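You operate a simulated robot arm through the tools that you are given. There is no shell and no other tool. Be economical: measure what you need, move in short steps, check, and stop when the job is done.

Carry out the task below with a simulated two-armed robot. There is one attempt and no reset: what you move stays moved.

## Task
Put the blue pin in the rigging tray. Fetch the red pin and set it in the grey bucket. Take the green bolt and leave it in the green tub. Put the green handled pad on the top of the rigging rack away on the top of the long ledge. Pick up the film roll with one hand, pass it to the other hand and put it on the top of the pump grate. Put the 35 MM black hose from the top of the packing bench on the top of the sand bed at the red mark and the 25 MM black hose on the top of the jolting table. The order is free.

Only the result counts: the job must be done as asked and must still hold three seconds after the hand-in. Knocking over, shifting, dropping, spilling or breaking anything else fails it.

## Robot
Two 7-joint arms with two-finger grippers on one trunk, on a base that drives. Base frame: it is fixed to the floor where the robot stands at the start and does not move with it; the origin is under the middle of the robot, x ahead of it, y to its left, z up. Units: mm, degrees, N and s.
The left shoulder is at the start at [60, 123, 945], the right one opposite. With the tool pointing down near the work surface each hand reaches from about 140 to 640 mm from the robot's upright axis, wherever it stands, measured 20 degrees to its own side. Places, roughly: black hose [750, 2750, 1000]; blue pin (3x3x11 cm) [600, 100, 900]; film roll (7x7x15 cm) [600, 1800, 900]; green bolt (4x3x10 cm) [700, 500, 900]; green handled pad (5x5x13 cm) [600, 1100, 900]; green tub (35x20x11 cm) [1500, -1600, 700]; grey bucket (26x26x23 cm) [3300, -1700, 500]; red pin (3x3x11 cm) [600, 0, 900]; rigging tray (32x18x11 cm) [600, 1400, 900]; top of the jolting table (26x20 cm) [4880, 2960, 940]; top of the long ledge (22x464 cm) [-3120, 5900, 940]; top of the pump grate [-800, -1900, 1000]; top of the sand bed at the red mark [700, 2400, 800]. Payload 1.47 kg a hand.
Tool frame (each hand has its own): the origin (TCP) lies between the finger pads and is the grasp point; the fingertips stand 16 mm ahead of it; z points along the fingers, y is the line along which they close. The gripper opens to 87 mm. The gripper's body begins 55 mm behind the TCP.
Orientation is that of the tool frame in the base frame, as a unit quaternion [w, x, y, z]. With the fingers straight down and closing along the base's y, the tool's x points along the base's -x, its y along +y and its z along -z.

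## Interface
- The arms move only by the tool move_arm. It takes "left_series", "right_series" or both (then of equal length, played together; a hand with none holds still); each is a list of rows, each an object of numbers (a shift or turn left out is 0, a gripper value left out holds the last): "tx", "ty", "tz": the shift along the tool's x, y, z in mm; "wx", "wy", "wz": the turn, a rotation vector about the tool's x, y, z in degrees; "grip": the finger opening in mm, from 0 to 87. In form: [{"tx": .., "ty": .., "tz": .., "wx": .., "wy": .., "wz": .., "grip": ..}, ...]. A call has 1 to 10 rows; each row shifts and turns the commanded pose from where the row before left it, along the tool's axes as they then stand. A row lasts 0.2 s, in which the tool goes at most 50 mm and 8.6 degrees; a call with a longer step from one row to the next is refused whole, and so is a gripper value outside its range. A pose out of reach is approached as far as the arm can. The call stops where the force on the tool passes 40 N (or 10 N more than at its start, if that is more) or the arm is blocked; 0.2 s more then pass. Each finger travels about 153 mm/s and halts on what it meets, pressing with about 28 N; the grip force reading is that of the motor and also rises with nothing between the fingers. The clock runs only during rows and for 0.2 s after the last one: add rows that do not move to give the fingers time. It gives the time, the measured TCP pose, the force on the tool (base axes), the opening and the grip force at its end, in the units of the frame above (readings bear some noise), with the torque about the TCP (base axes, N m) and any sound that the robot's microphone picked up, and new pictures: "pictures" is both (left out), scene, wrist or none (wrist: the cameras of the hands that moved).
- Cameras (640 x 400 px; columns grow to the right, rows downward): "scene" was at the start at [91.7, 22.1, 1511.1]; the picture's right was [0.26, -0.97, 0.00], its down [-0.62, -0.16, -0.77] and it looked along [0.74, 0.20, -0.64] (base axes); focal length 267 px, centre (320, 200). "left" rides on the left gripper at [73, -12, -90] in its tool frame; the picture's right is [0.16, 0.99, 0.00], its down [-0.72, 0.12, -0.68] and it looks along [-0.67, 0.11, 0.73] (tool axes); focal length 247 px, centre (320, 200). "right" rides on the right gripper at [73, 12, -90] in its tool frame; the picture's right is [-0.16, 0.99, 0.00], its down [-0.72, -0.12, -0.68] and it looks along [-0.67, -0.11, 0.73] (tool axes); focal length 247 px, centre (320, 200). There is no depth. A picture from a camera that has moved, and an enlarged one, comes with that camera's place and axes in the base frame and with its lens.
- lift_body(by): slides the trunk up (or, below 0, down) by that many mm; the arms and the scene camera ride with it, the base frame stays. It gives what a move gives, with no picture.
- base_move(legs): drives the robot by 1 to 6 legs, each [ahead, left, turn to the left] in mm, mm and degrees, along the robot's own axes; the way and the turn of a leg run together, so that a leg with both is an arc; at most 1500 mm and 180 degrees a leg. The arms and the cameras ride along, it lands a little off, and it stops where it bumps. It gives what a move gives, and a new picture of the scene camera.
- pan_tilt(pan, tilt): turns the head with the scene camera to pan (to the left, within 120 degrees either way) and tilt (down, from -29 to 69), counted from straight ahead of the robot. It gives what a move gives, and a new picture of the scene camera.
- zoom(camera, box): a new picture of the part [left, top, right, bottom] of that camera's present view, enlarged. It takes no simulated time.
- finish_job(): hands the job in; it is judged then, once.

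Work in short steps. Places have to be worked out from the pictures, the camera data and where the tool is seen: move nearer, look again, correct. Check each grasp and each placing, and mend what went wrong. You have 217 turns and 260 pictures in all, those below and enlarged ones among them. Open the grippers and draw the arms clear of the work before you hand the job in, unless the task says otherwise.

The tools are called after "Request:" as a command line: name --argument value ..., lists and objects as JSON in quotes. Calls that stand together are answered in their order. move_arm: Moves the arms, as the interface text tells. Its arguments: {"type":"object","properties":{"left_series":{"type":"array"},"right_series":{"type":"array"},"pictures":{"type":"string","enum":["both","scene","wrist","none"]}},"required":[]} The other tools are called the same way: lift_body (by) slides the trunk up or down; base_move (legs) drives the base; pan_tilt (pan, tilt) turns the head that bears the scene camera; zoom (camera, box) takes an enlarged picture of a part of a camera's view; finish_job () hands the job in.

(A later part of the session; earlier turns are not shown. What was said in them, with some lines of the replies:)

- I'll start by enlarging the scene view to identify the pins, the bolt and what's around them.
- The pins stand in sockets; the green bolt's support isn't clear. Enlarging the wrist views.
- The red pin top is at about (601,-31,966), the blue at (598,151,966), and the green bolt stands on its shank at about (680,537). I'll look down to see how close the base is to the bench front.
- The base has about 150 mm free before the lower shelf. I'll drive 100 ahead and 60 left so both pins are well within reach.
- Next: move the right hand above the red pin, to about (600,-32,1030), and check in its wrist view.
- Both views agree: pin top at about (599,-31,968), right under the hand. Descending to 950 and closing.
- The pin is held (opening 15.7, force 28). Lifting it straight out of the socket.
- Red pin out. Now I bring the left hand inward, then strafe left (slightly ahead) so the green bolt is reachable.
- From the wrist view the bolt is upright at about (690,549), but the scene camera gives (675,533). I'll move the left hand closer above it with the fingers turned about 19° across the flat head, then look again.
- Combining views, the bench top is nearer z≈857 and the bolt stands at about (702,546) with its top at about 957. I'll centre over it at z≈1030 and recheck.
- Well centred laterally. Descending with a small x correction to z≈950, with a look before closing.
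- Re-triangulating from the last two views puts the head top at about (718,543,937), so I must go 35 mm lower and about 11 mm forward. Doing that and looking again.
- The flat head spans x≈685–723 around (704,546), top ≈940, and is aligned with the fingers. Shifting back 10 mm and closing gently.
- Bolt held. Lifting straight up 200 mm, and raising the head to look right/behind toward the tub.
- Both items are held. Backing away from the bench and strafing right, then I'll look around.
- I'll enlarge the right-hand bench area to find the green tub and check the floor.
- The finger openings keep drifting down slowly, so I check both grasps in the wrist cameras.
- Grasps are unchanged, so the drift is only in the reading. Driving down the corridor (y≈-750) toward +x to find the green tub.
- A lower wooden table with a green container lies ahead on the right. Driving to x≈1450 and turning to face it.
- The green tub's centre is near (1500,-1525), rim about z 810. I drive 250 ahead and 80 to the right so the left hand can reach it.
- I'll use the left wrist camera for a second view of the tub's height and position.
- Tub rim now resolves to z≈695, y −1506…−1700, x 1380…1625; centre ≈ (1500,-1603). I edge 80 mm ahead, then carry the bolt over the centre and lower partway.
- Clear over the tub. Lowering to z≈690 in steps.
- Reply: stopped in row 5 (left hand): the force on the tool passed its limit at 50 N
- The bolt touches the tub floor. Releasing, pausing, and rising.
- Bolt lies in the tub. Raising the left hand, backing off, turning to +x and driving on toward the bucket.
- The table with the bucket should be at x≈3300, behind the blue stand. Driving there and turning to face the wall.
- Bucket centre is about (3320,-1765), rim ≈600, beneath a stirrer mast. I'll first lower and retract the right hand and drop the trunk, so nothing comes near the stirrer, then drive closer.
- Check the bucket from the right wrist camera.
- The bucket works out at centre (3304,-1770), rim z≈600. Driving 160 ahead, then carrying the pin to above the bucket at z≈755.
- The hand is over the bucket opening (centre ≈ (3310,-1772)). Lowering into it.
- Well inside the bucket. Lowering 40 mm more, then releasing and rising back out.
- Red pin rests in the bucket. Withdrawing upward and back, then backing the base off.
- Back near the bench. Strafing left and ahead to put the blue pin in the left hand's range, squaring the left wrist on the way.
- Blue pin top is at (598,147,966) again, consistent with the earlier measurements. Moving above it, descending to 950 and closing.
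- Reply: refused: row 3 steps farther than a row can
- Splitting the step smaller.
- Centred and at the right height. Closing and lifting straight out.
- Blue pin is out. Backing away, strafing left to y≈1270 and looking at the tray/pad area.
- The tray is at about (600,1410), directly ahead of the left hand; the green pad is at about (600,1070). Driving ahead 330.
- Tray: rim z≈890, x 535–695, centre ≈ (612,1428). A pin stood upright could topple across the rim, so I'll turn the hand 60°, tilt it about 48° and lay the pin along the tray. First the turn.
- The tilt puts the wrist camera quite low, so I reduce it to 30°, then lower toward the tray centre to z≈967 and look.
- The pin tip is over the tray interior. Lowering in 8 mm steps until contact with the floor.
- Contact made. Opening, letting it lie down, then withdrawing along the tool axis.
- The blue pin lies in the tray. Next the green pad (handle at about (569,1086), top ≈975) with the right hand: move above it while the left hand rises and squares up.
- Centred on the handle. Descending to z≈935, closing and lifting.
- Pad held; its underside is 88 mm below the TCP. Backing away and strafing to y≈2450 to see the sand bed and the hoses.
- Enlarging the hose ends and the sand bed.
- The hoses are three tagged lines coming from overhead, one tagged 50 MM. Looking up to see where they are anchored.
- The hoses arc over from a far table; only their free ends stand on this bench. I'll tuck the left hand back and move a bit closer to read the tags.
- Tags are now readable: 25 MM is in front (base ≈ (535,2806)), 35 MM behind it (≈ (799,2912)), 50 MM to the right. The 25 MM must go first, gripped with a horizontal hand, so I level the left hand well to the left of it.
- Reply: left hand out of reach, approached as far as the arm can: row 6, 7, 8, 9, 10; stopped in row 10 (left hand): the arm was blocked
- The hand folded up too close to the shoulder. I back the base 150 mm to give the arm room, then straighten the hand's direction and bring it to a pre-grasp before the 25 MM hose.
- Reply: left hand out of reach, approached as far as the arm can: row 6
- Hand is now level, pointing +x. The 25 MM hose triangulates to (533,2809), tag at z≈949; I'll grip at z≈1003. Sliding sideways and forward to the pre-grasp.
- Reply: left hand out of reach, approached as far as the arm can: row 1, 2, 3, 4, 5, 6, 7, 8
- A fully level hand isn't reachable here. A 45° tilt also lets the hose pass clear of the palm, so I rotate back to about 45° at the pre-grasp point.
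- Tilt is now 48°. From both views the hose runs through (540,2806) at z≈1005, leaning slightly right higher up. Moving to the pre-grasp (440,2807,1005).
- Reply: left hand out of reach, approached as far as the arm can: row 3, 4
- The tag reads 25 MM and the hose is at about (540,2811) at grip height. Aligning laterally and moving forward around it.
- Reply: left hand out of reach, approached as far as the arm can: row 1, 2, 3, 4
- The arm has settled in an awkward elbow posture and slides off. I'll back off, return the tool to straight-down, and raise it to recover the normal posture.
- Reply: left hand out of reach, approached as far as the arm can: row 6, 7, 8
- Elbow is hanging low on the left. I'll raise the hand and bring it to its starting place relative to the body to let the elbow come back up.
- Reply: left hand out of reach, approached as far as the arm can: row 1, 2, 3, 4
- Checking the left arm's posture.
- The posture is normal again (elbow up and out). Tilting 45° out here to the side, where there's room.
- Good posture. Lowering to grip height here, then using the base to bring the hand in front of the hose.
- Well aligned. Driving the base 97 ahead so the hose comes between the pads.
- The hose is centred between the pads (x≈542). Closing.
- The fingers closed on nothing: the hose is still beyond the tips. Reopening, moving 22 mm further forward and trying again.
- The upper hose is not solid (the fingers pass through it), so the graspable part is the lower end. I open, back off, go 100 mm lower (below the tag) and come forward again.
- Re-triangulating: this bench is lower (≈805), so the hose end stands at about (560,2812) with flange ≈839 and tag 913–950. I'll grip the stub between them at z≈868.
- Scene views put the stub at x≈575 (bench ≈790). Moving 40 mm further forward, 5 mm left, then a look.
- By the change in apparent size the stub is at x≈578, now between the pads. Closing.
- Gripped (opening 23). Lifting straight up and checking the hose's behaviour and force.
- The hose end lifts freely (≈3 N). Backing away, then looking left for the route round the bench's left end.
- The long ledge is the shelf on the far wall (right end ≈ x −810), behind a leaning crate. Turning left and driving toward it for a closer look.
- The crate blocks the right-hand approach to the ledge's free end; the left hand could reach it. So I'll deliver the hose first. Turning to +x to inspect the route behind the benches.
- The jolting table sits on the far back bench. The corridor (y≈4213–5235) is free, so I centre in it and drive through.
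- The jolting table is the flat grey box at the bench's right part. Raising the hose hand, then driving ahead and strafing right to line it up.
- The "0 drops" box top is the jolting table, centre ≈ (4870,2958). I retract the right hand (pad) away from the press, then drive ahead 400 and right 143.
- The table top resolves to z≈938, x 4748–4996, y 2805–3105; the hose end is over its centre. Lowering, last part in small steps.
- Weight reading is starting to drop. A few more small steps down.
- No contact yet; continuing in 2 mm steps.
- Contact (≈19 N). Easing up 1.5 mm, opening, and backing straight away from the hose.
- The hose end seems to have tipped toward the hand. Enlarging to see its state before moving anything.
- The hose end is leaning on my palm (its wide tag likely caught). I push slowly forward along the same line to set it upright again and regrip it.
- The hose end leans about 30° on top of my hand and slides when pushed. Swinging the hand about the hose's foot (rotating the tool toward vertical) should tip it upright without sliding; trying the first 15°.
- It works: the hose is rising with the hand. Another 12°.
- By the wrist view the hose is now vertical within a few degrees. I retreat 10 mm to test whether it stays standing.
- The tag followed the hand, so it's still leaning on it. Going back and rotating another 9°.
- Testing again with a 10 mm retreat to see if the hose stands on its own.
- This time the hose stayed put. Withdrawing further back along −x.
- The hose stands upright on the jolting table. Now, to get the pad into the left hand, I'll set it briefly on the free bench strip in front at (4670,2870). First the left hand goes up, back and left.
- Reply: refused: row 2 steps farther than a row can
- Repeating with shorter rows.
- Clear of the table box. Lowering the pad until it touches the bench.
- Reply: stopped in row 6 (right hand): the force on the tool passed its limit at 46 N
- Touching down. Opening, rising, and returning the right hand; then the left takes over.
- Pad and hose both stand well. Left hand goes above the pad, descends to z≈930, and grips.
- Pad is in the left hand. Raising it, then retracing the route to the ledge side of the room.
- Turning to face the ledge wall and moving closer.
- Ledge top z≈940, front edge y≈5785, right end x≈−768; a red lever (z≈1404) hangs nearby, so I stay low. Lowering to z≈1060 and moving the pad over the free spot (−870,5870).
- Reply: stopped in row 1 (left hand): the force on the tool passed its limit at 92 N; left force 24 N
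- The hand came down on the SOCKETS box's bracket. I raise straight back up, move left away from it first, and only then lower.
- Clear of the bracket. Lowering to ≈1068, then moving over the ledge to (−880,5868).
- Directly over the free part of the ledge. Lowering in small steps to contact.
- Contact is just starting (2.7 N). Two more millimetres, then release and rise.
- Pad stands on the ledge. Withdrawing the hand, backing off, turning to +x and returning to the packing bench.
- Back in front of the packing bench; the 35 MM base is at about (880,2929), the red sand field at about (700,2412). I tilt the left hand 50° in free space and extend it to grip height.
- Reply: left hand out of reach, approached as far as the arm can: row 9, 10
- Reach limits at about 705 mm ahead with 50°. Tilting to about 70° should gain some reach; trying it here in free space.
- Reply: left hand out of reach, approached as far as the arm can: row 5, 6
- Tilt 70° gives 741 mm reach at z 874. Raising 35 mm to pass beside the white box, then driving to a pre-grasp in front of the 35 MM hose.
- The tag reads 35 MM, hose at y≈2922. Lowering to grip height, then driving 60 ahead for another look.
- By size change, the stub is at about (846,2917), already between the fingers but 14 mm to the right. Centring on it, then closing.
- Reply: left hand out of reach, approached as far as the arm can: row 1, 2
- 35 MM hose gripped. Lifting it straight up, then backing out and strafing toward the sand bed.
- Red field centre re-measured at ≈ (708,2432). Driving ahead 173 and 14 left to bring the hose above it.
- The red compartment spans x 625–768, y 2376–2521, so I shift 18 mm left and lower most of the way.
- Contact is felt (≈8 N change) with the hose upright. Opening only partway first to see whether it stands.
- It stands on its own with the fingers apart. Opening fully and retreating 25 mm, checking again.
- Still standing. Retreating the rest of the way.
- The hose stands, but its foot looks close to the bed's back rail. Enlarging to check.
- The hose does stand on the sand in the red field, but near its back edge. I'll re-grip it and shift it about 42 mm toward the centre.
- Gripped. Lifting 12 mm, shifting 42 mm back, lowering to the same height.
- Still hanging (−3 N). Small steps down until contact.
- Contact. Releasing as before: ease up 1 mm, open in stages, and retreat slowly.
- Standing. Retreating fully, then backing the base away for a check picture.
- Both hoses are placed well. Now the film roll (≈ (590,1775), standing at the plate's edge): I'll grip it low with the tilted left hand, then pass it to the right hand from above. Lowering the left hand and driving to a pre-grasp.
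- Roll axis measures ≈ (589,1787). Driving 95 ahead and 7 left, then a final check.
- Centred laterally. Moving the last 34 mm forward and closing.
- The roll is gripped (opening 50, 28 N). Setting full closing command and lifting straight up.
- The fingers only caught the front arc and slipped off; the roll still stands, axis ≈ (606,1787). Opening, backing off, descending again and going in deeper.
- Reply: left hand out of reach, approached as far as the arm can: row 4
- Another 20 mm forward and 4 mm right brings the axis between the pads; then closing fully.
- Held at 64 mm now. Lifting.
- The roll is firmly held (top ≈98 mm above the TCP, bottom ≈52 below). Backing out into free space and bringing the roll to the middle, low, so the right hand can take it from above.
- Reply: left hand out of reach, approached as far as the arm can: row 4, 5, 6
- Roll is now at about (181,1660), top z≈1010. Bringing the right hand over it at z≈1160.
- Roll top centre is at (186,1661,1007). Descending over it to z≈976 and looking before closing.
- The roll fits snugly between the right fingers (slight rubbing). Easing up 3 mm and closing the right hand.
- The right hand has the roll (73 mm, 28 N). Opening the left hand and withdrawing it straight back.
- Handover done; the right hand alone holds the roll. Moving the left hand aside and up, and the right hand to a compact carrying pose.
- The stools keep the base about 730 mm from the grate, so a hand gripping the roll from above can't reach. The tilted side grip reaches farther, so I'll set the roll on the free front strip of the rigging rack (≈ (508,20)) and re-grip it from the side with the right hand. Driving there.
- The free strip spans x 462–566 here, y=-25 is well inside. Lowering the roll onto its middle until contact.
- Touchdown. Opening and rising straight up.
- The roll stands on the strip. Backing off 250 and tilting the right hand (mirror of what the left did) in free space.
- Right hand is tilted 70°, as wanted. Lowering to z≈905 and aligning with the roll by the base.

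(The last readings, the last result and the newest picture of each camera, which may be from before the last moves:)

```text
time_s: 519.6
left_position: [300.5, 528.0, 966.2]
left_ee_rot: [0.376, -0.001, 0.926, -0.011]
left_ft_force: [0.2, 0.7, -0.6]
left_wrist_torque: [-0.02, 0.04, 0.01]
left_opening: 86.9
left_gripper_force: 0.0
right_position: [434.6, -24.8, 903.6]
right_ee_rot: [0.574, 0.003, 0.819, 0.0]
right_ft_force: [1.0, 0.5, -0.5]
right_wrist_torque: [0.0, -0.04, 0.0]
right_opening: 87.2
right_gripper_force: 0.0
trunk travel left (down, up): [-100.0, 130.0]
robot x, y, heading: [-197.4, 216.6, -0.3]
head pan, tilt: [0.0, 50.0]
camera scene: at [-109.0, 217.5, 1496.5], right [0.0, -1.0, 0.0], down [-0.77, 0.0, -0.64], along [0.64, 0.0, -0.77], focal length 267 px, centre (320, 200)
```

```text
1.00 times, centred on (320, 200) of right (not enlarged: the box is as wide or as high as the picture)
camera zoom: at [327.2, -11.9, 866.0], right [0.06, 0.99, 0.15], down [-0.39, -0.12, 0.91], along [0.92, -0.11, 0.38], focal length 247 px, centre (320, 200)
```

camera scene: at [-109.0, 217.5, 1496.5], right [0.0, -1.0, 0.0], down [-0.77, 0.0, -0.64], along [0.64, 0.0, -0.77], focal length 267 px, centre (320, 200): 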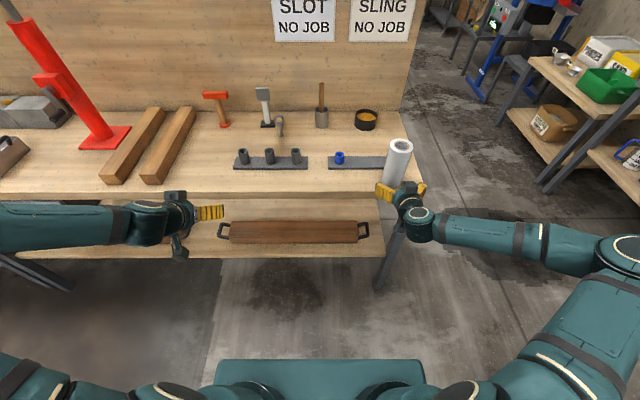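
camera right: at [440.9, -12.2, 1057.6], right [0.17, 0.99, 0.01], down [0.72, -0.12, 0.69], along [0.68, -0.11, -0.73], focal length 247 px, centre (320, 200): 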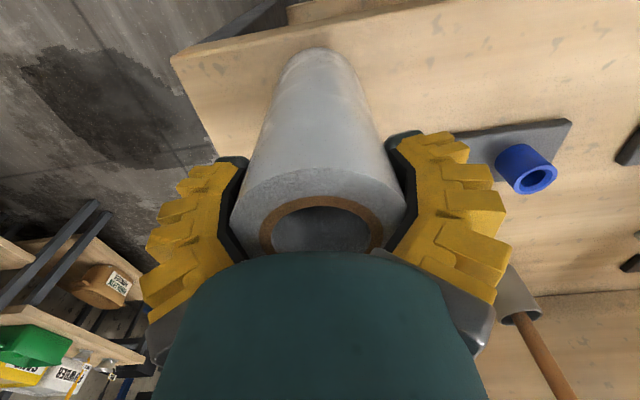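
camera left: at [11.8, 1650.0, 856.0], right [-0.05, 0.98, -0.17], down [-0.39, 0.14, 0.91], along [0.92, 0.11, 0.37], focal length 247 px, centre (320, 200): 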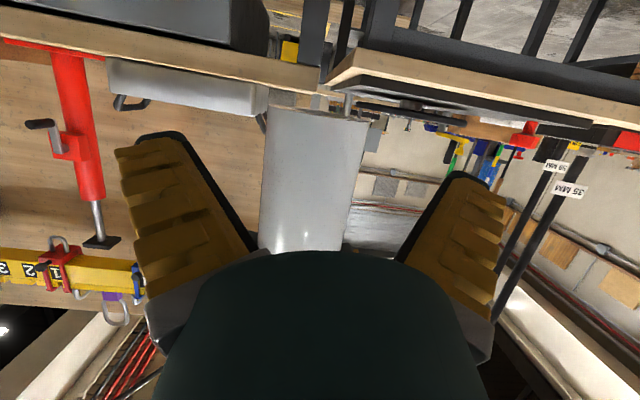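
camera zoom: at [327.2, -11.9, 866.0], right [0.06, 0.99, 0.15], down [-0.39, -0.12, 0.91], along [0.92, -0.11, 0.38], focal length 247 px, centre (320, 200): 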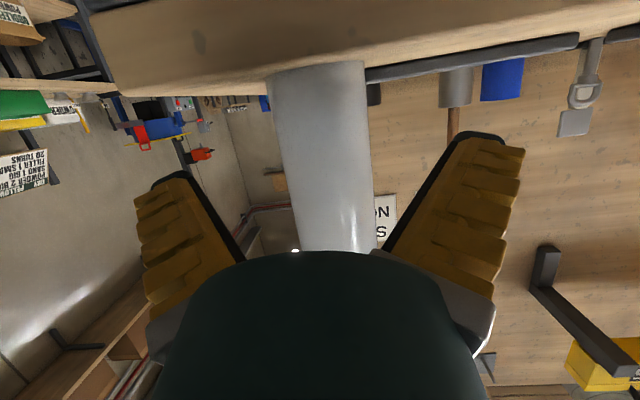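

Roll axis ≈ (520,-25), well aligned. Driving 82 ahead so the pads straddle it, then closing.

Request:
base_move --legs '[[82, 0, 0.1]]'

Request:
zoom --camera "right" --box '[0, 0, 640, 400]'

```text
time_s: 520.6
left_position: [382.8, 529.4, 966.9]
left_ee_rot: [0.376, -0.002, 0.927, -0.01]
left_ft_force: [0.1, -0.8, -0.8]
left_wrist_torque: [-0.03, 0.01, -0.01]
left_opening: 87.1
left_gripper_force: 0.2
right_position: [517.6, -23.1, 903.5]
right_ee_rot: [0.575, 0.002, 0.818, 0.001]
right_ft_force: [0.5, -0.5, -0.1]
right_wrist_torque: [0.0, 0.02, -0.02]
right_opening: 86.9
right_gripper_force: 0.1
trunk travel left (down, up): [-100.0, 130.0]
robot x, y, heading: [-114.8, 214.8, -0.1]
head pan, tilt: [0.0, 50.0]
camera scene: at [-27.3, 217.5, 1496.5], right [0.0, -1.0, 0.0], down [-0.77, 0.0, -0.64], along [0.64, 0.0, -0.77], focal length 267 px, centre (320, 200)
```

scene: 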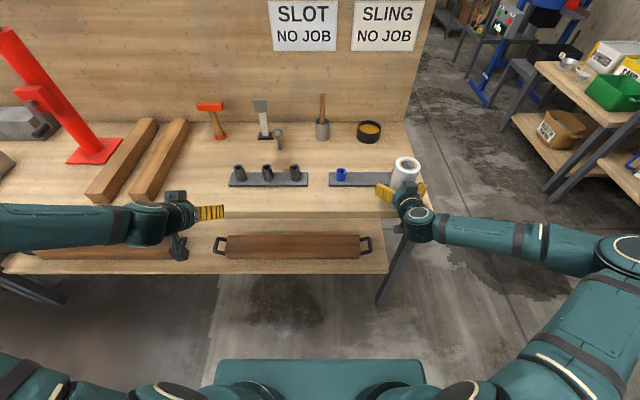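

```text
1.00 times, centred on (320, 200) of right (not enlarged: the box is as wide or as high as the picture)
camera zoom: at [409.4, -10.9, 866.0], right [0.06, 0.99, 0.15], down [-0.39, -0.12, 0.91], along [0.92, -0.11, 0.38], focal length 247 px, centre (320, 200)
```

zoom: 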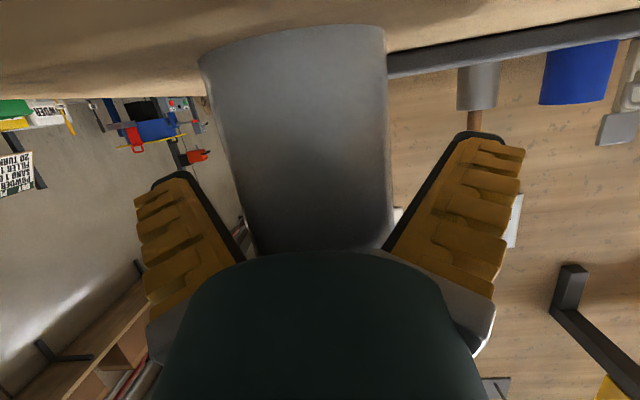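

The roll is exactly at pad depth. Closing fully and lifting.

Request:
move_arm --right_series '[{"grip": 75}, {"grip": 55}, {"grip": 30}, {"grip": 0}, {"grip": 0}, {}, {"tx": -9.4, "tz": -3.5}, {"tx": -20, "tz": -7.3}, {"tx": -40, "tz": -14.7}, {"tx": -40, "tz": -14.7}]' --pictures "scene"

```text
time_s: 522.8
left_position: [380.9, 529.2, 968.6]
left_ee_rot: [0.377, -0.003, 0.926, -0.009]
left_ft_force: [0.3, 0.2, -0.5]
left_wrist_torque: [0.01, -0.03, -0.01]
left_opening: 86.7
left_gripper_force: 0.0
right_position: [514.7, -22.6, 1021.9]
right_ee_rot: [0.575, 0.002, 0.818, 0.001]
right_ft_force: [0.0, 0.2, -2.0]
right_wrist_torque: [0.01, 0.0, -0.03]
right_opening: 67.1
right_gripper_force: 28.5
trunk travel left (down, up): [-100.0, 130.0]
robot x, y, heading: [-114.7, 218.7, -0.1]
head pan, tilt: [0.0, 50.0]
camera scene: at [-29.1, 217.9, 1496.7], right [0.0, -1.0, 0.0], down [-0.77, 0.0, -0.64], along [0.64, 0.0, -0.77], focal length 267 px, centre (320, 200)
```

scene: 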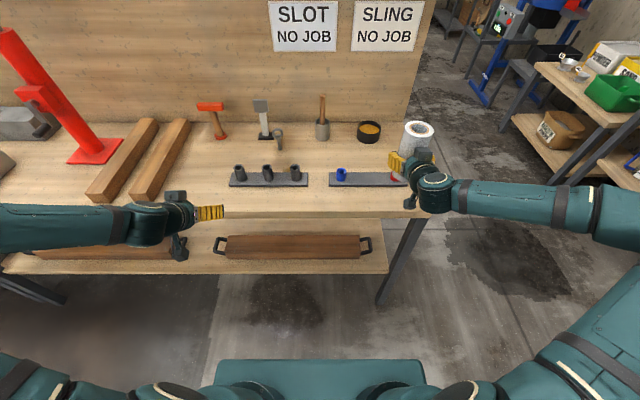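

The roll is gripped from the side (bottom 58 mm below the TCP). Raising the trunk 110 mm and driving to the pump.

Request:
lift_body --by 110

Request:
base_move --legs '[[-280, 0, 0], [0, -800, 0], [0, 0, -90], [0, -130, 0]]'

Request:
pan_tilt --pan -20 --tilt 35

```text
time_s: 524.3
left_position: [381.6, 528.5, 1076.1]
left_ee_rot: [0.377, -0.002, 0.926, -0.01]
left_ft_force: [0.5, 0.3, 0.4]
left_wrist_torque: [-0.01, 0.02, 0.0]
left_opening: 87.1
left_gripper_force: 0.0
right_position: [514.2, -23.2, 1130.8]
right_ee_rot: [0.575, 0.003, 0.818, 0.0]
right_ft_force: [-0.7, -0.8, -4.4]
right_wrist_torque: [-0.01, 0.0, 0.01]
right_opening: 66.8
right_gripper_force: 28.2
trunk travel left (down, up): [-210.0, 20.0]
robot x, y, heading: [-117.8, 221.7, 0.0]
head pan, tilt: [0.0, 50.0]
```

```text
time_s: 538.5
left_position: [-216.8, -1079.8, 1077.9]
left_ee_rot: [0.259, 0.655, 0.654, -0.274]
left_ft_force: [-0.2, 0.0, 0.2]
left_wrist_torque: [0.01, -0.03, 0.01]
left_opening: 86.9
left_gripper_force: 0.1
right_position: [-767.8, -1212.4, 1133.1]
right_ee_rot: [0.406, 0.582, 0.575, -0.407]
right_ft_force: [-0.7, 0.7, -3.1]
right_wrist_torque: [-0.03, -0.01, 0.01]
right_opening: 66.0
right_gripper_force: 28.2
trunk travel left (down, up): [-210.0, 20.0]
robot x, y, heading: [-527.5, -584.2, -90.3]
head pan, tilt: [0.0, 50.0]
camera scene: at [-525.8, -670.0, 1606.6], right [-1.0, 0.01, 0.0], down [0.01, 0.77, -0.64], along [0.0, -0.64, -0.77], focal length 267 px, centre (320, 200)
```

scene: 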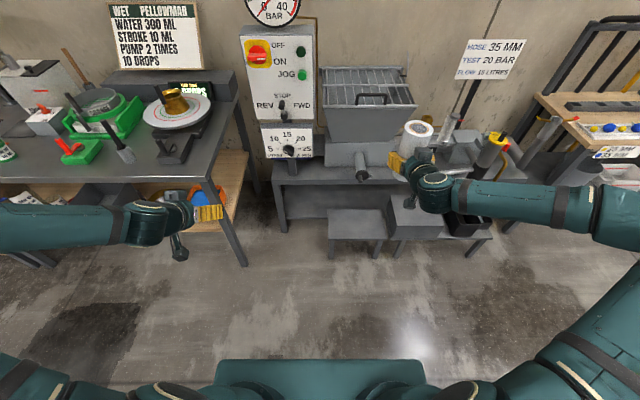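

```text
time_s: 539.3
left_position: [-215.2, -1079.1, 1077.7]
left_ee_rot: [0.259, 0.655, 0.655, -0.274]
left_ft_force: [0.2, -0.5, 0.3]
left_wrist_torque: [-0.02, 0.02, 0.01]
left_opening: 87.1
left_gripper_force: 0.0
right_position: [-768.8, -1213.0, 1132.5]
right_ee_rot: [0.407, 0.581, 0.575, -0.407]
right_ft_force: [0.2, 0.5, -2.8]
right_wrist_torque: [0.02, 0.0, 0.0]
right_opening: 66.0
right_gripper_force: 28.4
trunk travel left (down, up): [-210.0, 20.0]
robot x, y, heading: [-522.1, -583.7, -90.6]
head pan, tilt: [-20.0, 35.0]
camera scene: at [-555.2, -675.5, 1628.3], right [-0.94, 0.35, 0.0], down [0.2, 0.54, -0.82], along [-0.29, -0.77, -0.57], focal length 267 px, centre (320, 200)
```

scene: 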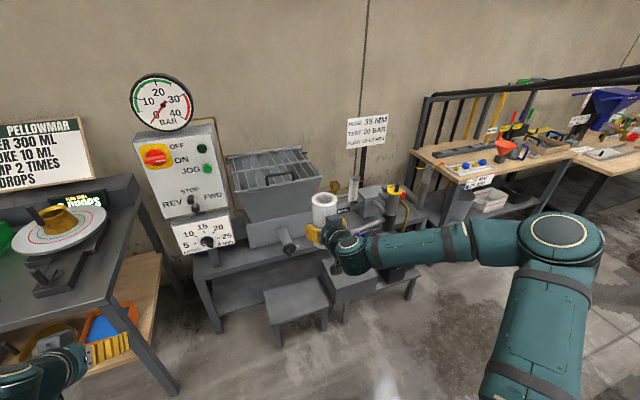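

The grate spans about x −560…−920, y −1710…−2045, centre ≈ (−740,−1870). Stools limit the base to y≈−1106, so I extend the right arm about 100 mm and pull the left hand back.

Request:
move_arm --right_series '[{"tz": 31, "tx": -11.5, "ty": 17}, {"tz": 31, "tx": -11.5, "ty": 17}, {"tz": 32, "tx": -11.5, "ty": 16}, {}]' --left_series '[{"tz": -40}, {"tz": -40}, {}, {}]' --pictures "none"

```text
time_s: 540.3
left_position: [-213.3, -1024.8, 1134.1]
left_ee_rot: [0.259, 0.655, 0.654, -0.274]
left_ft_force: [-0.6, 0.1, -0.6]
left_wrist_torque: [-0.03, -0.05, 0.03]
left_opening: 86.8
left_gripper_force: 0.1
right_position: [-721.6, -1313.5, 1132.9]
right_ee_rot: [0.407, 0.581, 0.575, -0.408]
right_ft_force: [-1.1, 0.7, -3.7]
right_wrist_torque: [-0.01, 0.0, 0.04]
right_opening: 65.8
right_gripper_force: 28.0
trunk travel left (down, up): [-210.0, 20.0]
robot x, y, heading: [-523.7, -584.1, -90.6]
head pan, tilt: [-20.0, 35.0]
```

Extension works. Driving ahead 470 (staying clear of the stools) and checking.

Request:
base_move --legs '[[0, -26, 0.6], [470, 0, 0]]'

Request:
zoom --camera "right" --box '[0, 0, 640, 400]'

```text
time_s: 543.6
left_position: [-236.3, -1488.2, 1133.2]
left_ee_rot: [0.259, 0.654, 0.656, -0.274]
left_ft_force: [-0.3, -0.5, -0.3]
left_wrist_torque: [0.0, 0.0, 0.01]
left_opening: 87.1
left_gripper_force: 0.1
right_position: [-741.0, -1779.6, 1132.1]
right_ee_rot: [0.407, 0.58, 0.577, -0.406]
right_ft_force: [0.6, -0.6, -3.4]
right_wrist_torque: [0.01, 0.0, 0.01]
right_opening: 65.7
right_gripper_force: 28.0
trunk travel left (down, up): [-210.0, 20.0]
robot x, y, heading: [-550.4, -1052.1, -90.2]
head pan, tilt: [-20.0, 35.0]
camera scene: at [-580.4, -1140.6, 1628.3], right [-0.94, 0.34, 0.0], down [0.2, 0.54, -0.82], along [-0.28, -0.77, -0.57], focal length 267 px, centre (320, 200)
```

scene: 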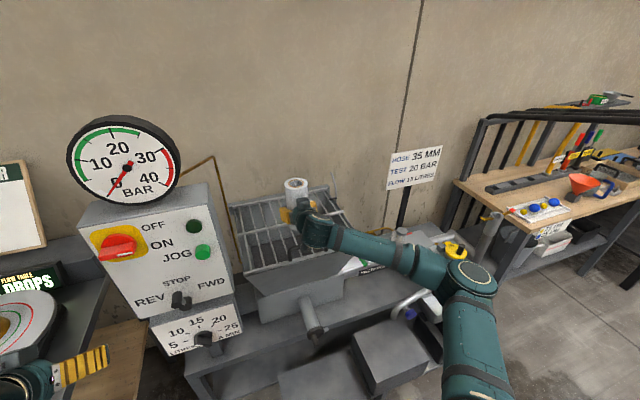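

```text
1.00 times, centred on (320, 200) of right (not enlarged: the box is as wide or as high as the picture)
camera zoom: at [-727.8, -1670.3, 1093.6], right [0.99, -0.06, 0.15], down [-0.12, 0.39, 0.91], along [-0.11, -0.92, 0.38], focal length 247 px, centre (320, 200)
```

zoom: 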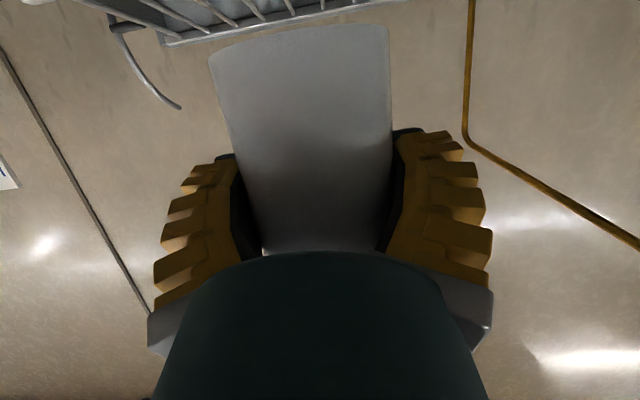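

The roll is above the grate. Before lowering I check the grate's handle and edges in an enlarged view, since the wrist camera hangs low.

Request:
zoom --camera "scene" --box '[200, 160, 400, 285]'

```text
3.20 times, centred on (300, 222) of scene
camera zoom: at [-580.4, -1140.6, 1628.3], right [-0.94, 0.34, 0.0], down [0.2, 0.54, -0.82], along [-0.28, -0.77, -0.57], focal length 853 px, centre (384, 128)
```

zoom: 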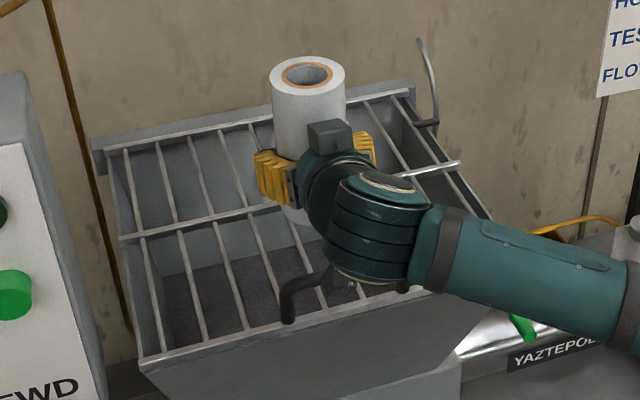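

The handle sits at the front (x −690…−800, y≈−1700). I'll place the roll beside it at x≈−655, with the low wrist camera staying in front of the hopper rim. Shifting 86 mm left and lowering most of the way.

Request:
move_arm --right_series '[{"ty": 30}, {"ty": 30}, {"ty": 26}, {}, {"tx": 18.8, "tz": 6.9}, {"tx": 18.8, "tz": 6.9}, {"tx": 12, "tz": 4.4}, {}]' --pictures "both"

```text
time_s: 545.4
left_position: [-235.3, -1486.6, 1133.7]
left_ee_rot: [0.26, 0.653, 0.657, -0.274]
left_ft_force: [0.7, 0.1, -0.8]
left_wrist_torque: [-0.04, 0.03, 0.0]
left_opening: 86.9
left_gripper_force: 0.0
right_position: [-704.7, -1739.4, 1074.6]
right_ee_rot: [0.407, 0.58, 0.576, -0.407]
right_ft_force: [-0.3, -6.7, 15.5]
right_wrist_torque: [0.3, 0.13, 0.04]
right_opening: 63.5
right_gripper_force: 28.1
right hand out of reach, approached as far as the arm can: row 1, 2, 3
trunk travel left (down, up): [-210.0, 20.0]
robot x, y, heading: [-552.1, -1046.5, -90.3]
head pan, tilt: [-20.0, 35.0]
camera scene: at [-580.0, -1139.0, 1628.5], right [-0.94, 0.34, 0.0], down [0.2, 0.54, -0.82], along [-0.28, -0.77, -0.57], focal length 267 px, centre (320, 200)
camera right: at [-693.0, -1629.7, 1035.6], right [0.99, -0.05, 0.15], down [-0.12, 0.4, 0.91], along [-0.11, -0.92, 0.39], focal length 247 px, centre (320, 200)
```

scene: 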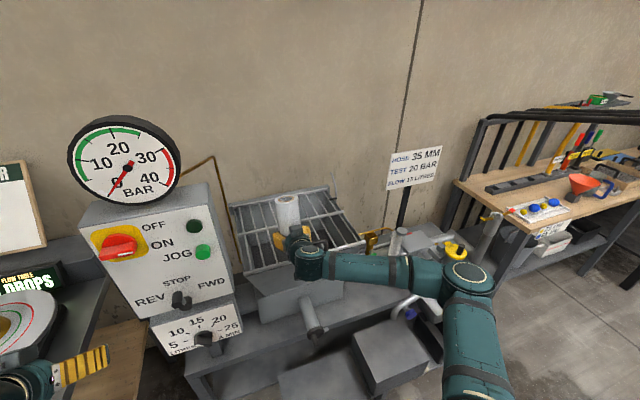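
right: 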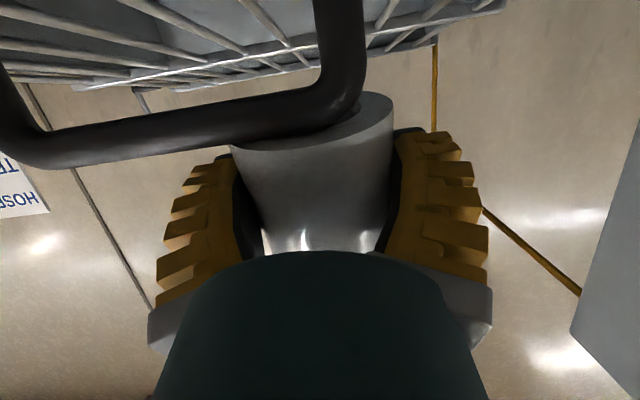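

The sideways move ran out of reach and the roll came down near the handle. Raising straight up first.

Request:
move_arm --right_series '[{"tx": -20, "tz": -7.3}, {"tx": -30, "tz": -11}, {"tx": -28, "tz": -10}, {}]' --pictures "wrist"

```text
time_s: 546.4
left_position: [-235.6, -1486.7, 1134.6]
left_ee_rot: [0.259, 0.654, 0.657, -0.273]
left_ft_force: [0.2, -0.4, -0.2]
left_wrist_torque: [-0.01, 0.01, 0.0]
left_opening: 87.0
left_gripper_force: 0.1
right_position: [-708.5, -1736.8, 1153.8]
right_ee_rot: [0.408, 0.58, 0.578, -0.405]
right_ft_force: [-0.1, 0.0, -3.6]
right_wrist_torque: [0.06, -0.03, -0.01]
right_opening: 63.1
right_gripper_force: 27.9
right hand out of reach, approached as far as the arm can: row 3
trunk travel left (down, up): [-210.0, 20.0]
robot x, y, heading: [-552.1, -1044.2, -90.2]
head pan, tilt: [-20.0, 35.0]
camera right: at [-696.8, -1627.4, 1116.1], right [0.99, -0.05, 0.15], down [-0.12, 0.39, 0.91], along [-0.11, -0.92, 0.38], focal length 247 px, centre (320, 200)
```

right: 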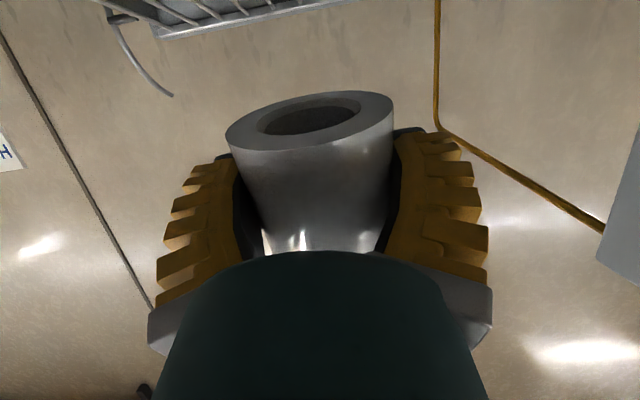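

The handle pushed the roll up and tilted it ≈16° in the grip (still held). Pressing its lower far edge flat on the grate will level it again. I restore the reachable arm pose and shift the base left so the roll is at about (−630,−1775), beside the handle.

Request:
move_arm --right_series '[{"ty": -20, "tz": 12, "tx": 4}, {"ty": -19, "tz": 14, "tx": 2}, {"tz": 15.5, "tx": 2.3}, {}]' --pictures "none"

Request:
base_move --legs '[[0, 117, 0.2]]'

Request:
zoom --camera "scene" --box '[180, 130, 420, 280]'

```text
time_s: 547.4
left_position: [-236.4, -1486.3, 1134.2]
left_ee_rot: [0.259, 0.653, 0.657, -0.273]
left_ft_force: [1.6, -0.2, -0.1]
left_wrist_torque: [0.01, 0.04, -0.01]
left_opening: 87.1
left_gripper_force: 0.1
right_position: [-749.4, -1772.9, 1133.3]
right_ee_rot: [0.407, 0.58, 0.578, -0.405]
right_ft_force: [-0.6, 0.6, -2.9]
right_wrist_torque: [0.03, -0.01, 0.01]
right_opening: 63.3
right_gripper_force: 28.4
trunk travel left (down, up): [-210.0, 20.0]
robot x, y, heading: [-549.9, -1046.9, -90.1]
head pan, tilt: [-20.0, 35.0]
```

```text
time_s: 549.1
left_position: [-116.9, -1486.6, 1133.0]
left_ee_rot: [0.26, 0.652, 0.657, -0.273]
left_ft_force: [-0.2, 0.7, 0.3]
left_wrist_torque: [0.03, 0.04, 0.0]
left_opening: 87.1
left_gripper_force: 0.1
right_position: [-627.4, -1773.5, 1133.8]
right_ee_rot: [0.409, 0.578, 0.578, -0.405]
right_ft_force: [0.3, 0.3, -3.9]
right_wrist_torque: [0.05, 0.0, -0.01]
right_opening: 63.1
right_gripper_force: 28.9
trunk travel left (down, up): [-210.0, 20.0]
robot x, y, heading: [-434.0, -1045.5, -90.1]
head pan, tilt: [-20.0, 35.0]
camera scene: at [-462.3, -1140.0, 1628.4], right [-0.94, 0.34, 0.0], down [0.2, 0.54, -0.82], along [-0.28, -0.77, -0.57], focal length 267 px, centre (320, 200)
```

scene: 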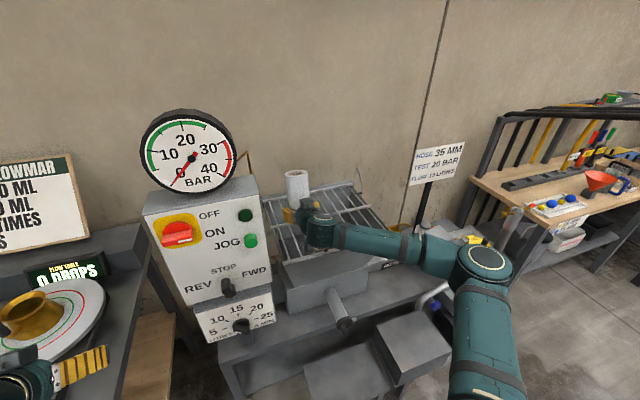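

```text
2.67 times, centred on (300, 205) of scene
camera zoom: at [-462.3, -1140.0, 1628.4], right [-0.94, 0.34, 0.0], down [0.2, 0.54, -0.82], along [-0.28, -0.77, -0.57], focal length 711 px, centre (373, 187)
```

zoom: 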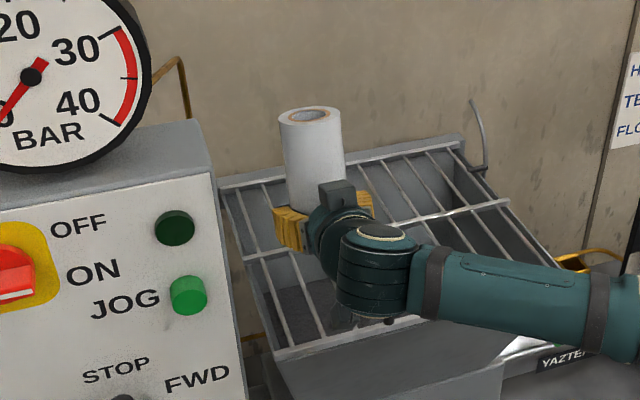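

The landing point is inside the grate (≈70–85 mm from its edges) and clear of the handle. Lowering to 1073, then in small steps.

Request:
move_arm --right_series '[{"tx": 23.5, "tz": 8.6}, {"tx": 23.5, "tz": 8.6}, {"tx": 9.4, "tz": 3.5}, {"tx": 3.8, "tz": 1.4}, {"tx": 3.8, "tz": 1.4}, {"tx": 3.8, "tz": 1.4}, {}]' --pictures "wrist"

```text
time_s: 550.7
left_position: [-117.4, -1486.1, 1133.2]
left_ee_rot: [0.26, 0.653, 0.657, -0.274]
left_ft_force: [-0.5, -0.4, 0.7]
left_wrist_torque: [0.03, 0.01, 0.0]
left_opening: 87.0
left_gripper_force: 0.1
right_position: [-628.4, -1775.3, 1061.3]
right_ee_rot: [0.408, 0.578, 0.579, -0.405]
right_ft_force: [-0.1, -0.5, -3.4]
right_wrist_torque: [0.09, 0.0, -0.01]
right_opening: 62.9
right_gripper_force: 27.8
trunk travel left (down, up): [-210.0, 20.0]
robot x, y, heading: [-430.4, -1046.6, -89.6]
head pan, tilt: [-20.0, 35.0]
camera right: at [-616.0, -1664.8, 1022.5], right [0.99, -0.05, 0.15], down [-0.12, 0.39, 0.91], along [-0.11, -0.92, 0.38], focal length 247 px, centre (320, 200)
```

right: 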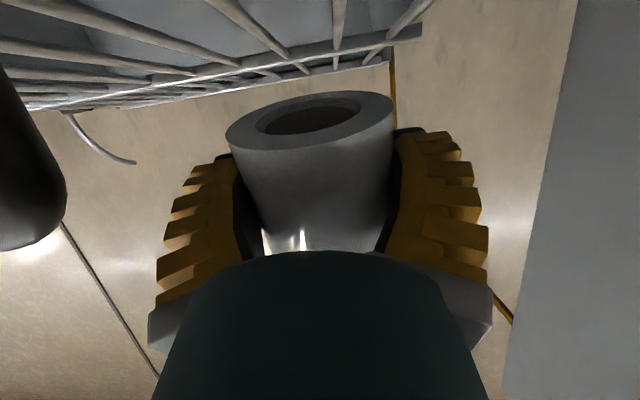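

No contact yet; handle stays clear at the left. Continuing in 4 mm steps.

Request:
move_arm --right_series '[{"tx": 3.8, "tz": 1.4}, {"tx": 3.8, "tz": 1.4}, {"tx": 3.8, "tz": 1.4}, {"tx": 2.8, "tz": 1}, {}]' --pictures "none"

```text
time_s: 551.9
left_position: [-116.0, -1486.0, 1133.4]
left_ee_rot: [0.26, 0.653, 0.657, -0.273]
left_ft_force: [0.3, 0.3, -1.0]
left_wrist_torque: [0.02, 0.01, -0.01]
left_opening: 87.2
left_gripper_force: 0.0
right_position: [-626.8, -1772.4, 1046.3]
right_ee_rot: [0.408, 0.579, 0.579, -0.404]
right_ft_force: [-0.2, -1.1, -3.8]
right_wrist_torque: [0.05, 0.01, 0.01]
right_opening: 63.1
right_gripper_force: 27.5
trunk travel left (down, up): [-210.0, 20.0]
robot x, y, heading: [-430.9, -1049.7, -89.9]
head pan, tilt: [-20.0, 35.0]
```

Request:
move_arm --right_series '[{"tx": 3.8, "tz": 1.4}, {"tx": 3.8, "tz": 1.4}, {"tx": 2.8, "tz": 1}, {"tx": 2.8, "tz": 1}, {}]' --pictures "wrist"

```text
time_s: 553.1
left_position: [-116.6, -1483.9, 1133.5]
left_ee_rot: [0.26, 0.652, 0.657, -0.274]
left_ft_force: [0.4, -0.5, 0.6]
left_wrist_torque: [0.0, -0.01, 0.04]
left_opening: 87.0
left_gripper_force: 0.1
right_position: [-628.8, -1774.0, 1034.2]
right_ee_rot: [0.409, 0.578, 0.577, -0.407]
right_ft_force: [-0.6, -1.8, 9.8]
right_wrist_torque: [-0.36, -0.09, -0.02]
right_opening: 63.1
right_gripper_force: 28.6
trunk travel left (down, up): [-210.0, 20.0]
robot x, y, heading: [-432.0, -1046.2, -90.0]
head pan, tilt: [-20.0, 35.0]
camera right: at [-615.8, -1664.7, 995.2], right [0.99, -0.05, 0.15], down [-0.12, 0.4, 0.91], along [-0.11, -0.92, 0.39], focal length 247 px, centre (320, 200)
```

right: 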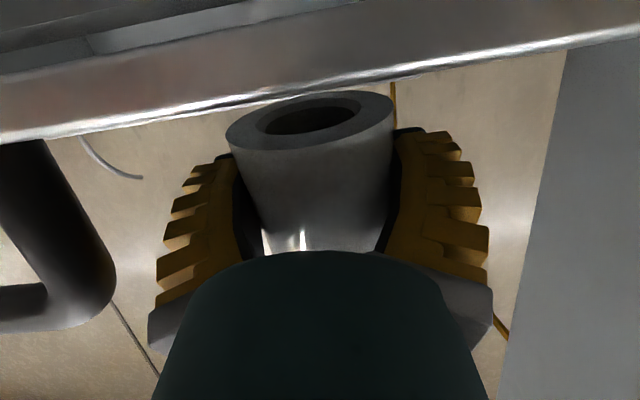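

Contact at the far edge (≈13 N). Pressing a few millimetres more to pivot the roll level.

Request:
move_arm --right_series '[{"tx": 1.9, "tz": 0.7}, {"tx": 1.9, "tz": 0.7}, {"tx": 1.9, "tz": 0.7}, {}]' --pictures "wrist"

```text
time_s: 554.1
left_position: [-117.6, -1484.0, 1133.8]
left_ee_rot: [0.26, 0.652, 0.658, -0.273]
left_ft_force: [-0.1, 0.1, -0.1]
left_wrist_torque: [0.0, 0.01, 0.01]
left_opening: 86.7
left_gripper_force: 0.0
right_position: [-629.1, -1772.4, 1027.2]
right_ee_rot: [0.408, 0.579, 0.578, -0.406]
right_ft_force: [-1.8, 5.7, 14.2]
right_wrist_torque: [-0.31, 0.07, -0.06]
right_opening: 63.6
right_gripper_force: 27.5
trunk travel left (down, up): [-210.0, 20.0]
robot x, y, heading: [-435.5, -1044.6, -89.7]
head pan, tilt: [-20.0, 35.0]
camera right: at [-615.9, -1663.1, 988.7], right [0.99, -0.05, 0.15], down [-0.12, 0.4, 0.91], along [-0.11, -0.92, 0.39], focal length 247 px, centre (320, 200)
```

right: 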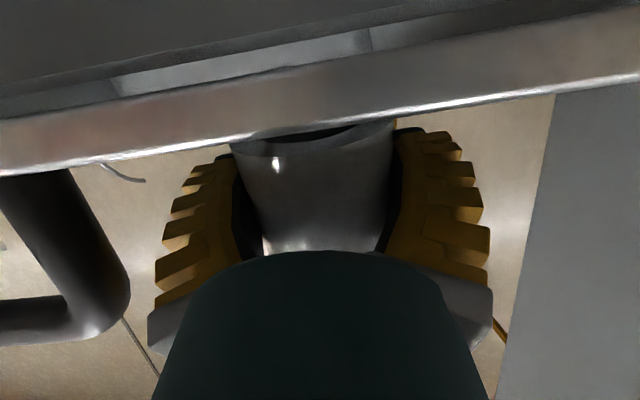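

The roll is nearly flat on the grate. Opening in stages, then rising 50 mm straight up (to clear the handle) before withdrawing.

Request:
move_arm --right_series '[{"grip": 70}, {"grip": 80}, {"grip": 87}, {}, {}]' --pictures "both"

```text
time_s: 555.3
left_position: [-118.3, -1486.6, 1134.2]
left_ee_rot: [0.26, 0.652, 0.657, -0.274]
left_ft_force: [-0.3, 0.0, 0.7]
left_wrist_torque: [0.03, 0.0, -0.03]
left_opening: 87.2
left_gripper_force: 0.1
right_position: [-628.5, -1773.1, 1026.7]
right_ee_rot: [0.408, 0.579, 0.578, -0.405]
right_ft_force: [0.2, 0.4, 0.3]
right_wrist_torque: [0.01, 0.01, 0.01]
right_opening: 87.1
right_gripper_force: 0.1
trunk travel left (down, up): [-210.0, 20.0]
robot x, y, heading: [-432.0, -1047.3, -89.8]
head pan, tilt: [-20.0, 35.0]
camera scene: at [-462.8, -1139.6, 1628.4], right [-0.94, 0.34, 0.0], down [0.2, 0.54, -0.82], along [-0.28, -0.77, -0.57], focal length 267 px, centre (320, 200)
camera right: at [-615.8, -1664.5, 987.4], right [0.99, -0.05, 0.15], down [-0.12, 0.39, 0.91], along [-0.11, -0.92, 0.38], focal length 247 px, centre (320, 200)
```

scene: 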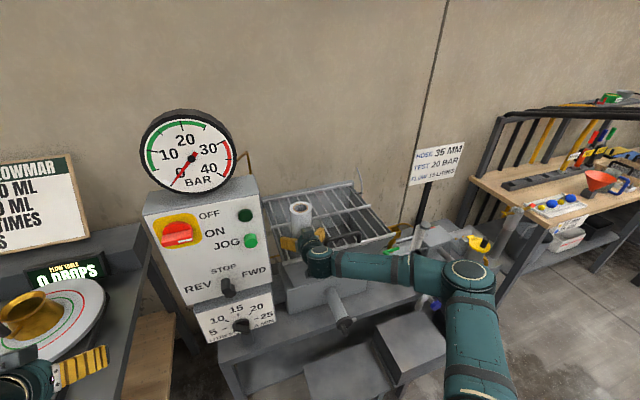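
right: 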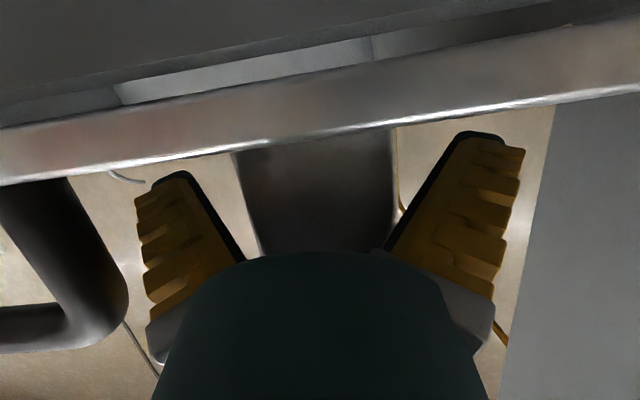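

The roll settled upright on the grate. Rising straight up 55 mm, then withdrawing backward.

Request:
move_arm --right_series '[{"tx": -15, "tz": -5.5}, {"tx": -18, "tz": -6.6}, {"tx": -19, "tz": -7}, {"tz": -25, "tx": 9}, {"tz": -35, "tx": 12.7}, {"tz": -40, "tx": 14.6}, {}]' --pictures "wrist"

```text
time_s: 556.9
left_position: [-116.7, -1486.5, 1131.6]
left_ee_rot: [0.259, 0.653, 0.657, -0.273]
left_ft_force: [-1.2, 0.5, -0.1]
left_wrist_torque: [-0.03, 0.0, -0.01]
left_opening: 87.2
left_gripper_force: 0.0
right_position: [-628.9, -1667.5, 1081.2]
right_ee_rot: [0.408, 0.579, 0.578, -0.405]
right_ft_force: [0.3, -0.3, 0.1]
right_wrist_torque: [-0.04, 0.0, 0.02]
right_opening: 87.0
right_gripper_force: 0.1
trunk travel left (down, up): [-210.0, 20.0]
robot x, y, heading: [-432.4, -1047.9, -89.6]
head pan, tilt: [-20.0, 35.0]
camera right: at [-616.3, -1558.5, 1042.7], right [0.99, -0.05, 0.15], down [-0.12, 0.39, 0.91], along [-0.11, -0.92, 0.38], focal length 247 px, centre (320, 200)
```

right: 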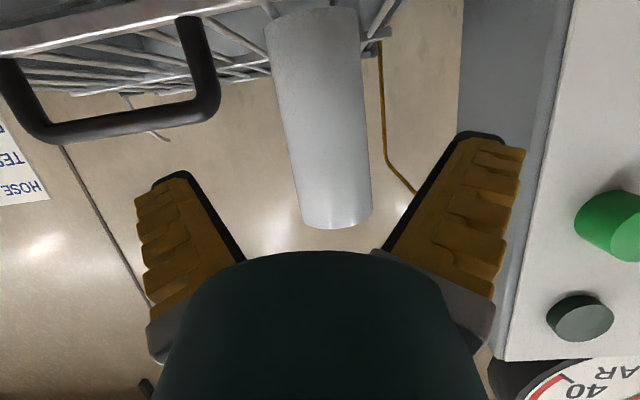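

The roll stands on the grate. Backing the robot away for a final check.

Request:
base_move --legs '[[-450, 0, 0]]'

Request:
zoom --camera "scene" --box '[180, 100, 420, 250]'

```text
time_s: 559.6
left_position: [-117.4, -1033.5, 1133.1]
left_ee_rot: [0.261, 0.65, 0.659, -0.273]
left_ft_force: [0.3, 0.2, -1.0]
left_wrist_torque: [-0.06, 0.0, 0.02]
left_opening: 87.2
left_gripper_force: 0.0
right_position: [-628.2, -1218.8, 1083.0]
right_ee_rot: [0.409, 0.577, 0.581, -0.403]
right_ft_force: [-0.6, 0.5, -0.1]
right_wrist_torque: [0.01, -0.03, -0.03]
right_opening: 87.1
right_gripper_force: 0.0
trunk travel left (down, up): [-210.0, 20.0]
robot x, y, heading: [-432.9, -596.1, -89.3]
head pan, tilt: [-20.0, 35.0]
camera scene: at [-464.3, -688.3, 1628.4], right [-0.94, 0.34, 0.0], down [0.19, 0.54, -0.82], along [-0.27, -0.77, -0.57], focal length 267 px, centre (320, 200)
```

scene: 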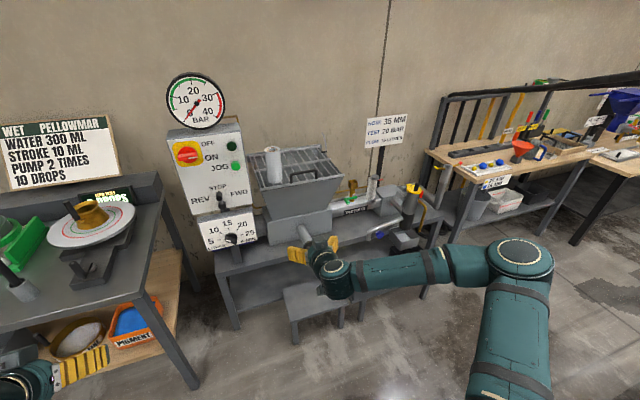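

```text
2.67 times, centred on (300, 175) of scene
camera zoom: at [-464.3, -688.3, 1628.4], right [-0.94, 0.34, 0.0], down [0.19, 0.54, -0.82], along [-0.27, -0.77, -0.57], focal length 711 px, centre (373, 267)
```

zoom: 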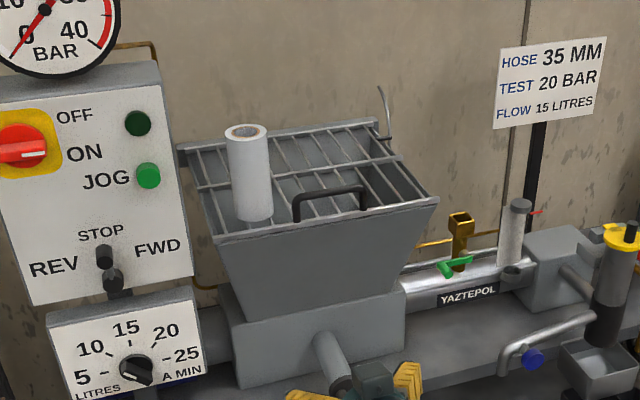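

The film roll stands fully on the grate. All seven items are placed, both grippers are open, and the arms are clear, so I'm handing in.

Request:
finish_job

```text
The job is handed in.
```

I placed all seven items and handed the job in. The handed-in state wasn't scored back to me.

- **Blue pin:** lying in the rigging tray.
- **Red pin:** in the grey bucket.
- **Green bolt:** in the green tub.
- **Green handled pad:** standing on the long ledge near its right end. I set it down once on the bench in front of the jolting table to change hands.
- **35 MM hose:** standing on the sand in the red field, near its centre.
- **25 MM hose:** standing on the jolting table, about 50 mm from the back edge. It tipped against my hand on release, so I pushed it upright again. I last saw it standing from across the room on the way to the ledge, and did not go back to check it before handing in.
- **Film roll:** picked up with the left hand and passed to the right, which placed it upright on the pump grate. It stands near the front corner by the handle, not at the centre. The first grip slipped off it and left it standing. I set it down once on the rigging rack to re-grip it, and it bumped the grate handle before the final placing.

The left hand also knocked hard against the bracket of the SOCKETS box by the ledge; it looked unmoved afterwards.
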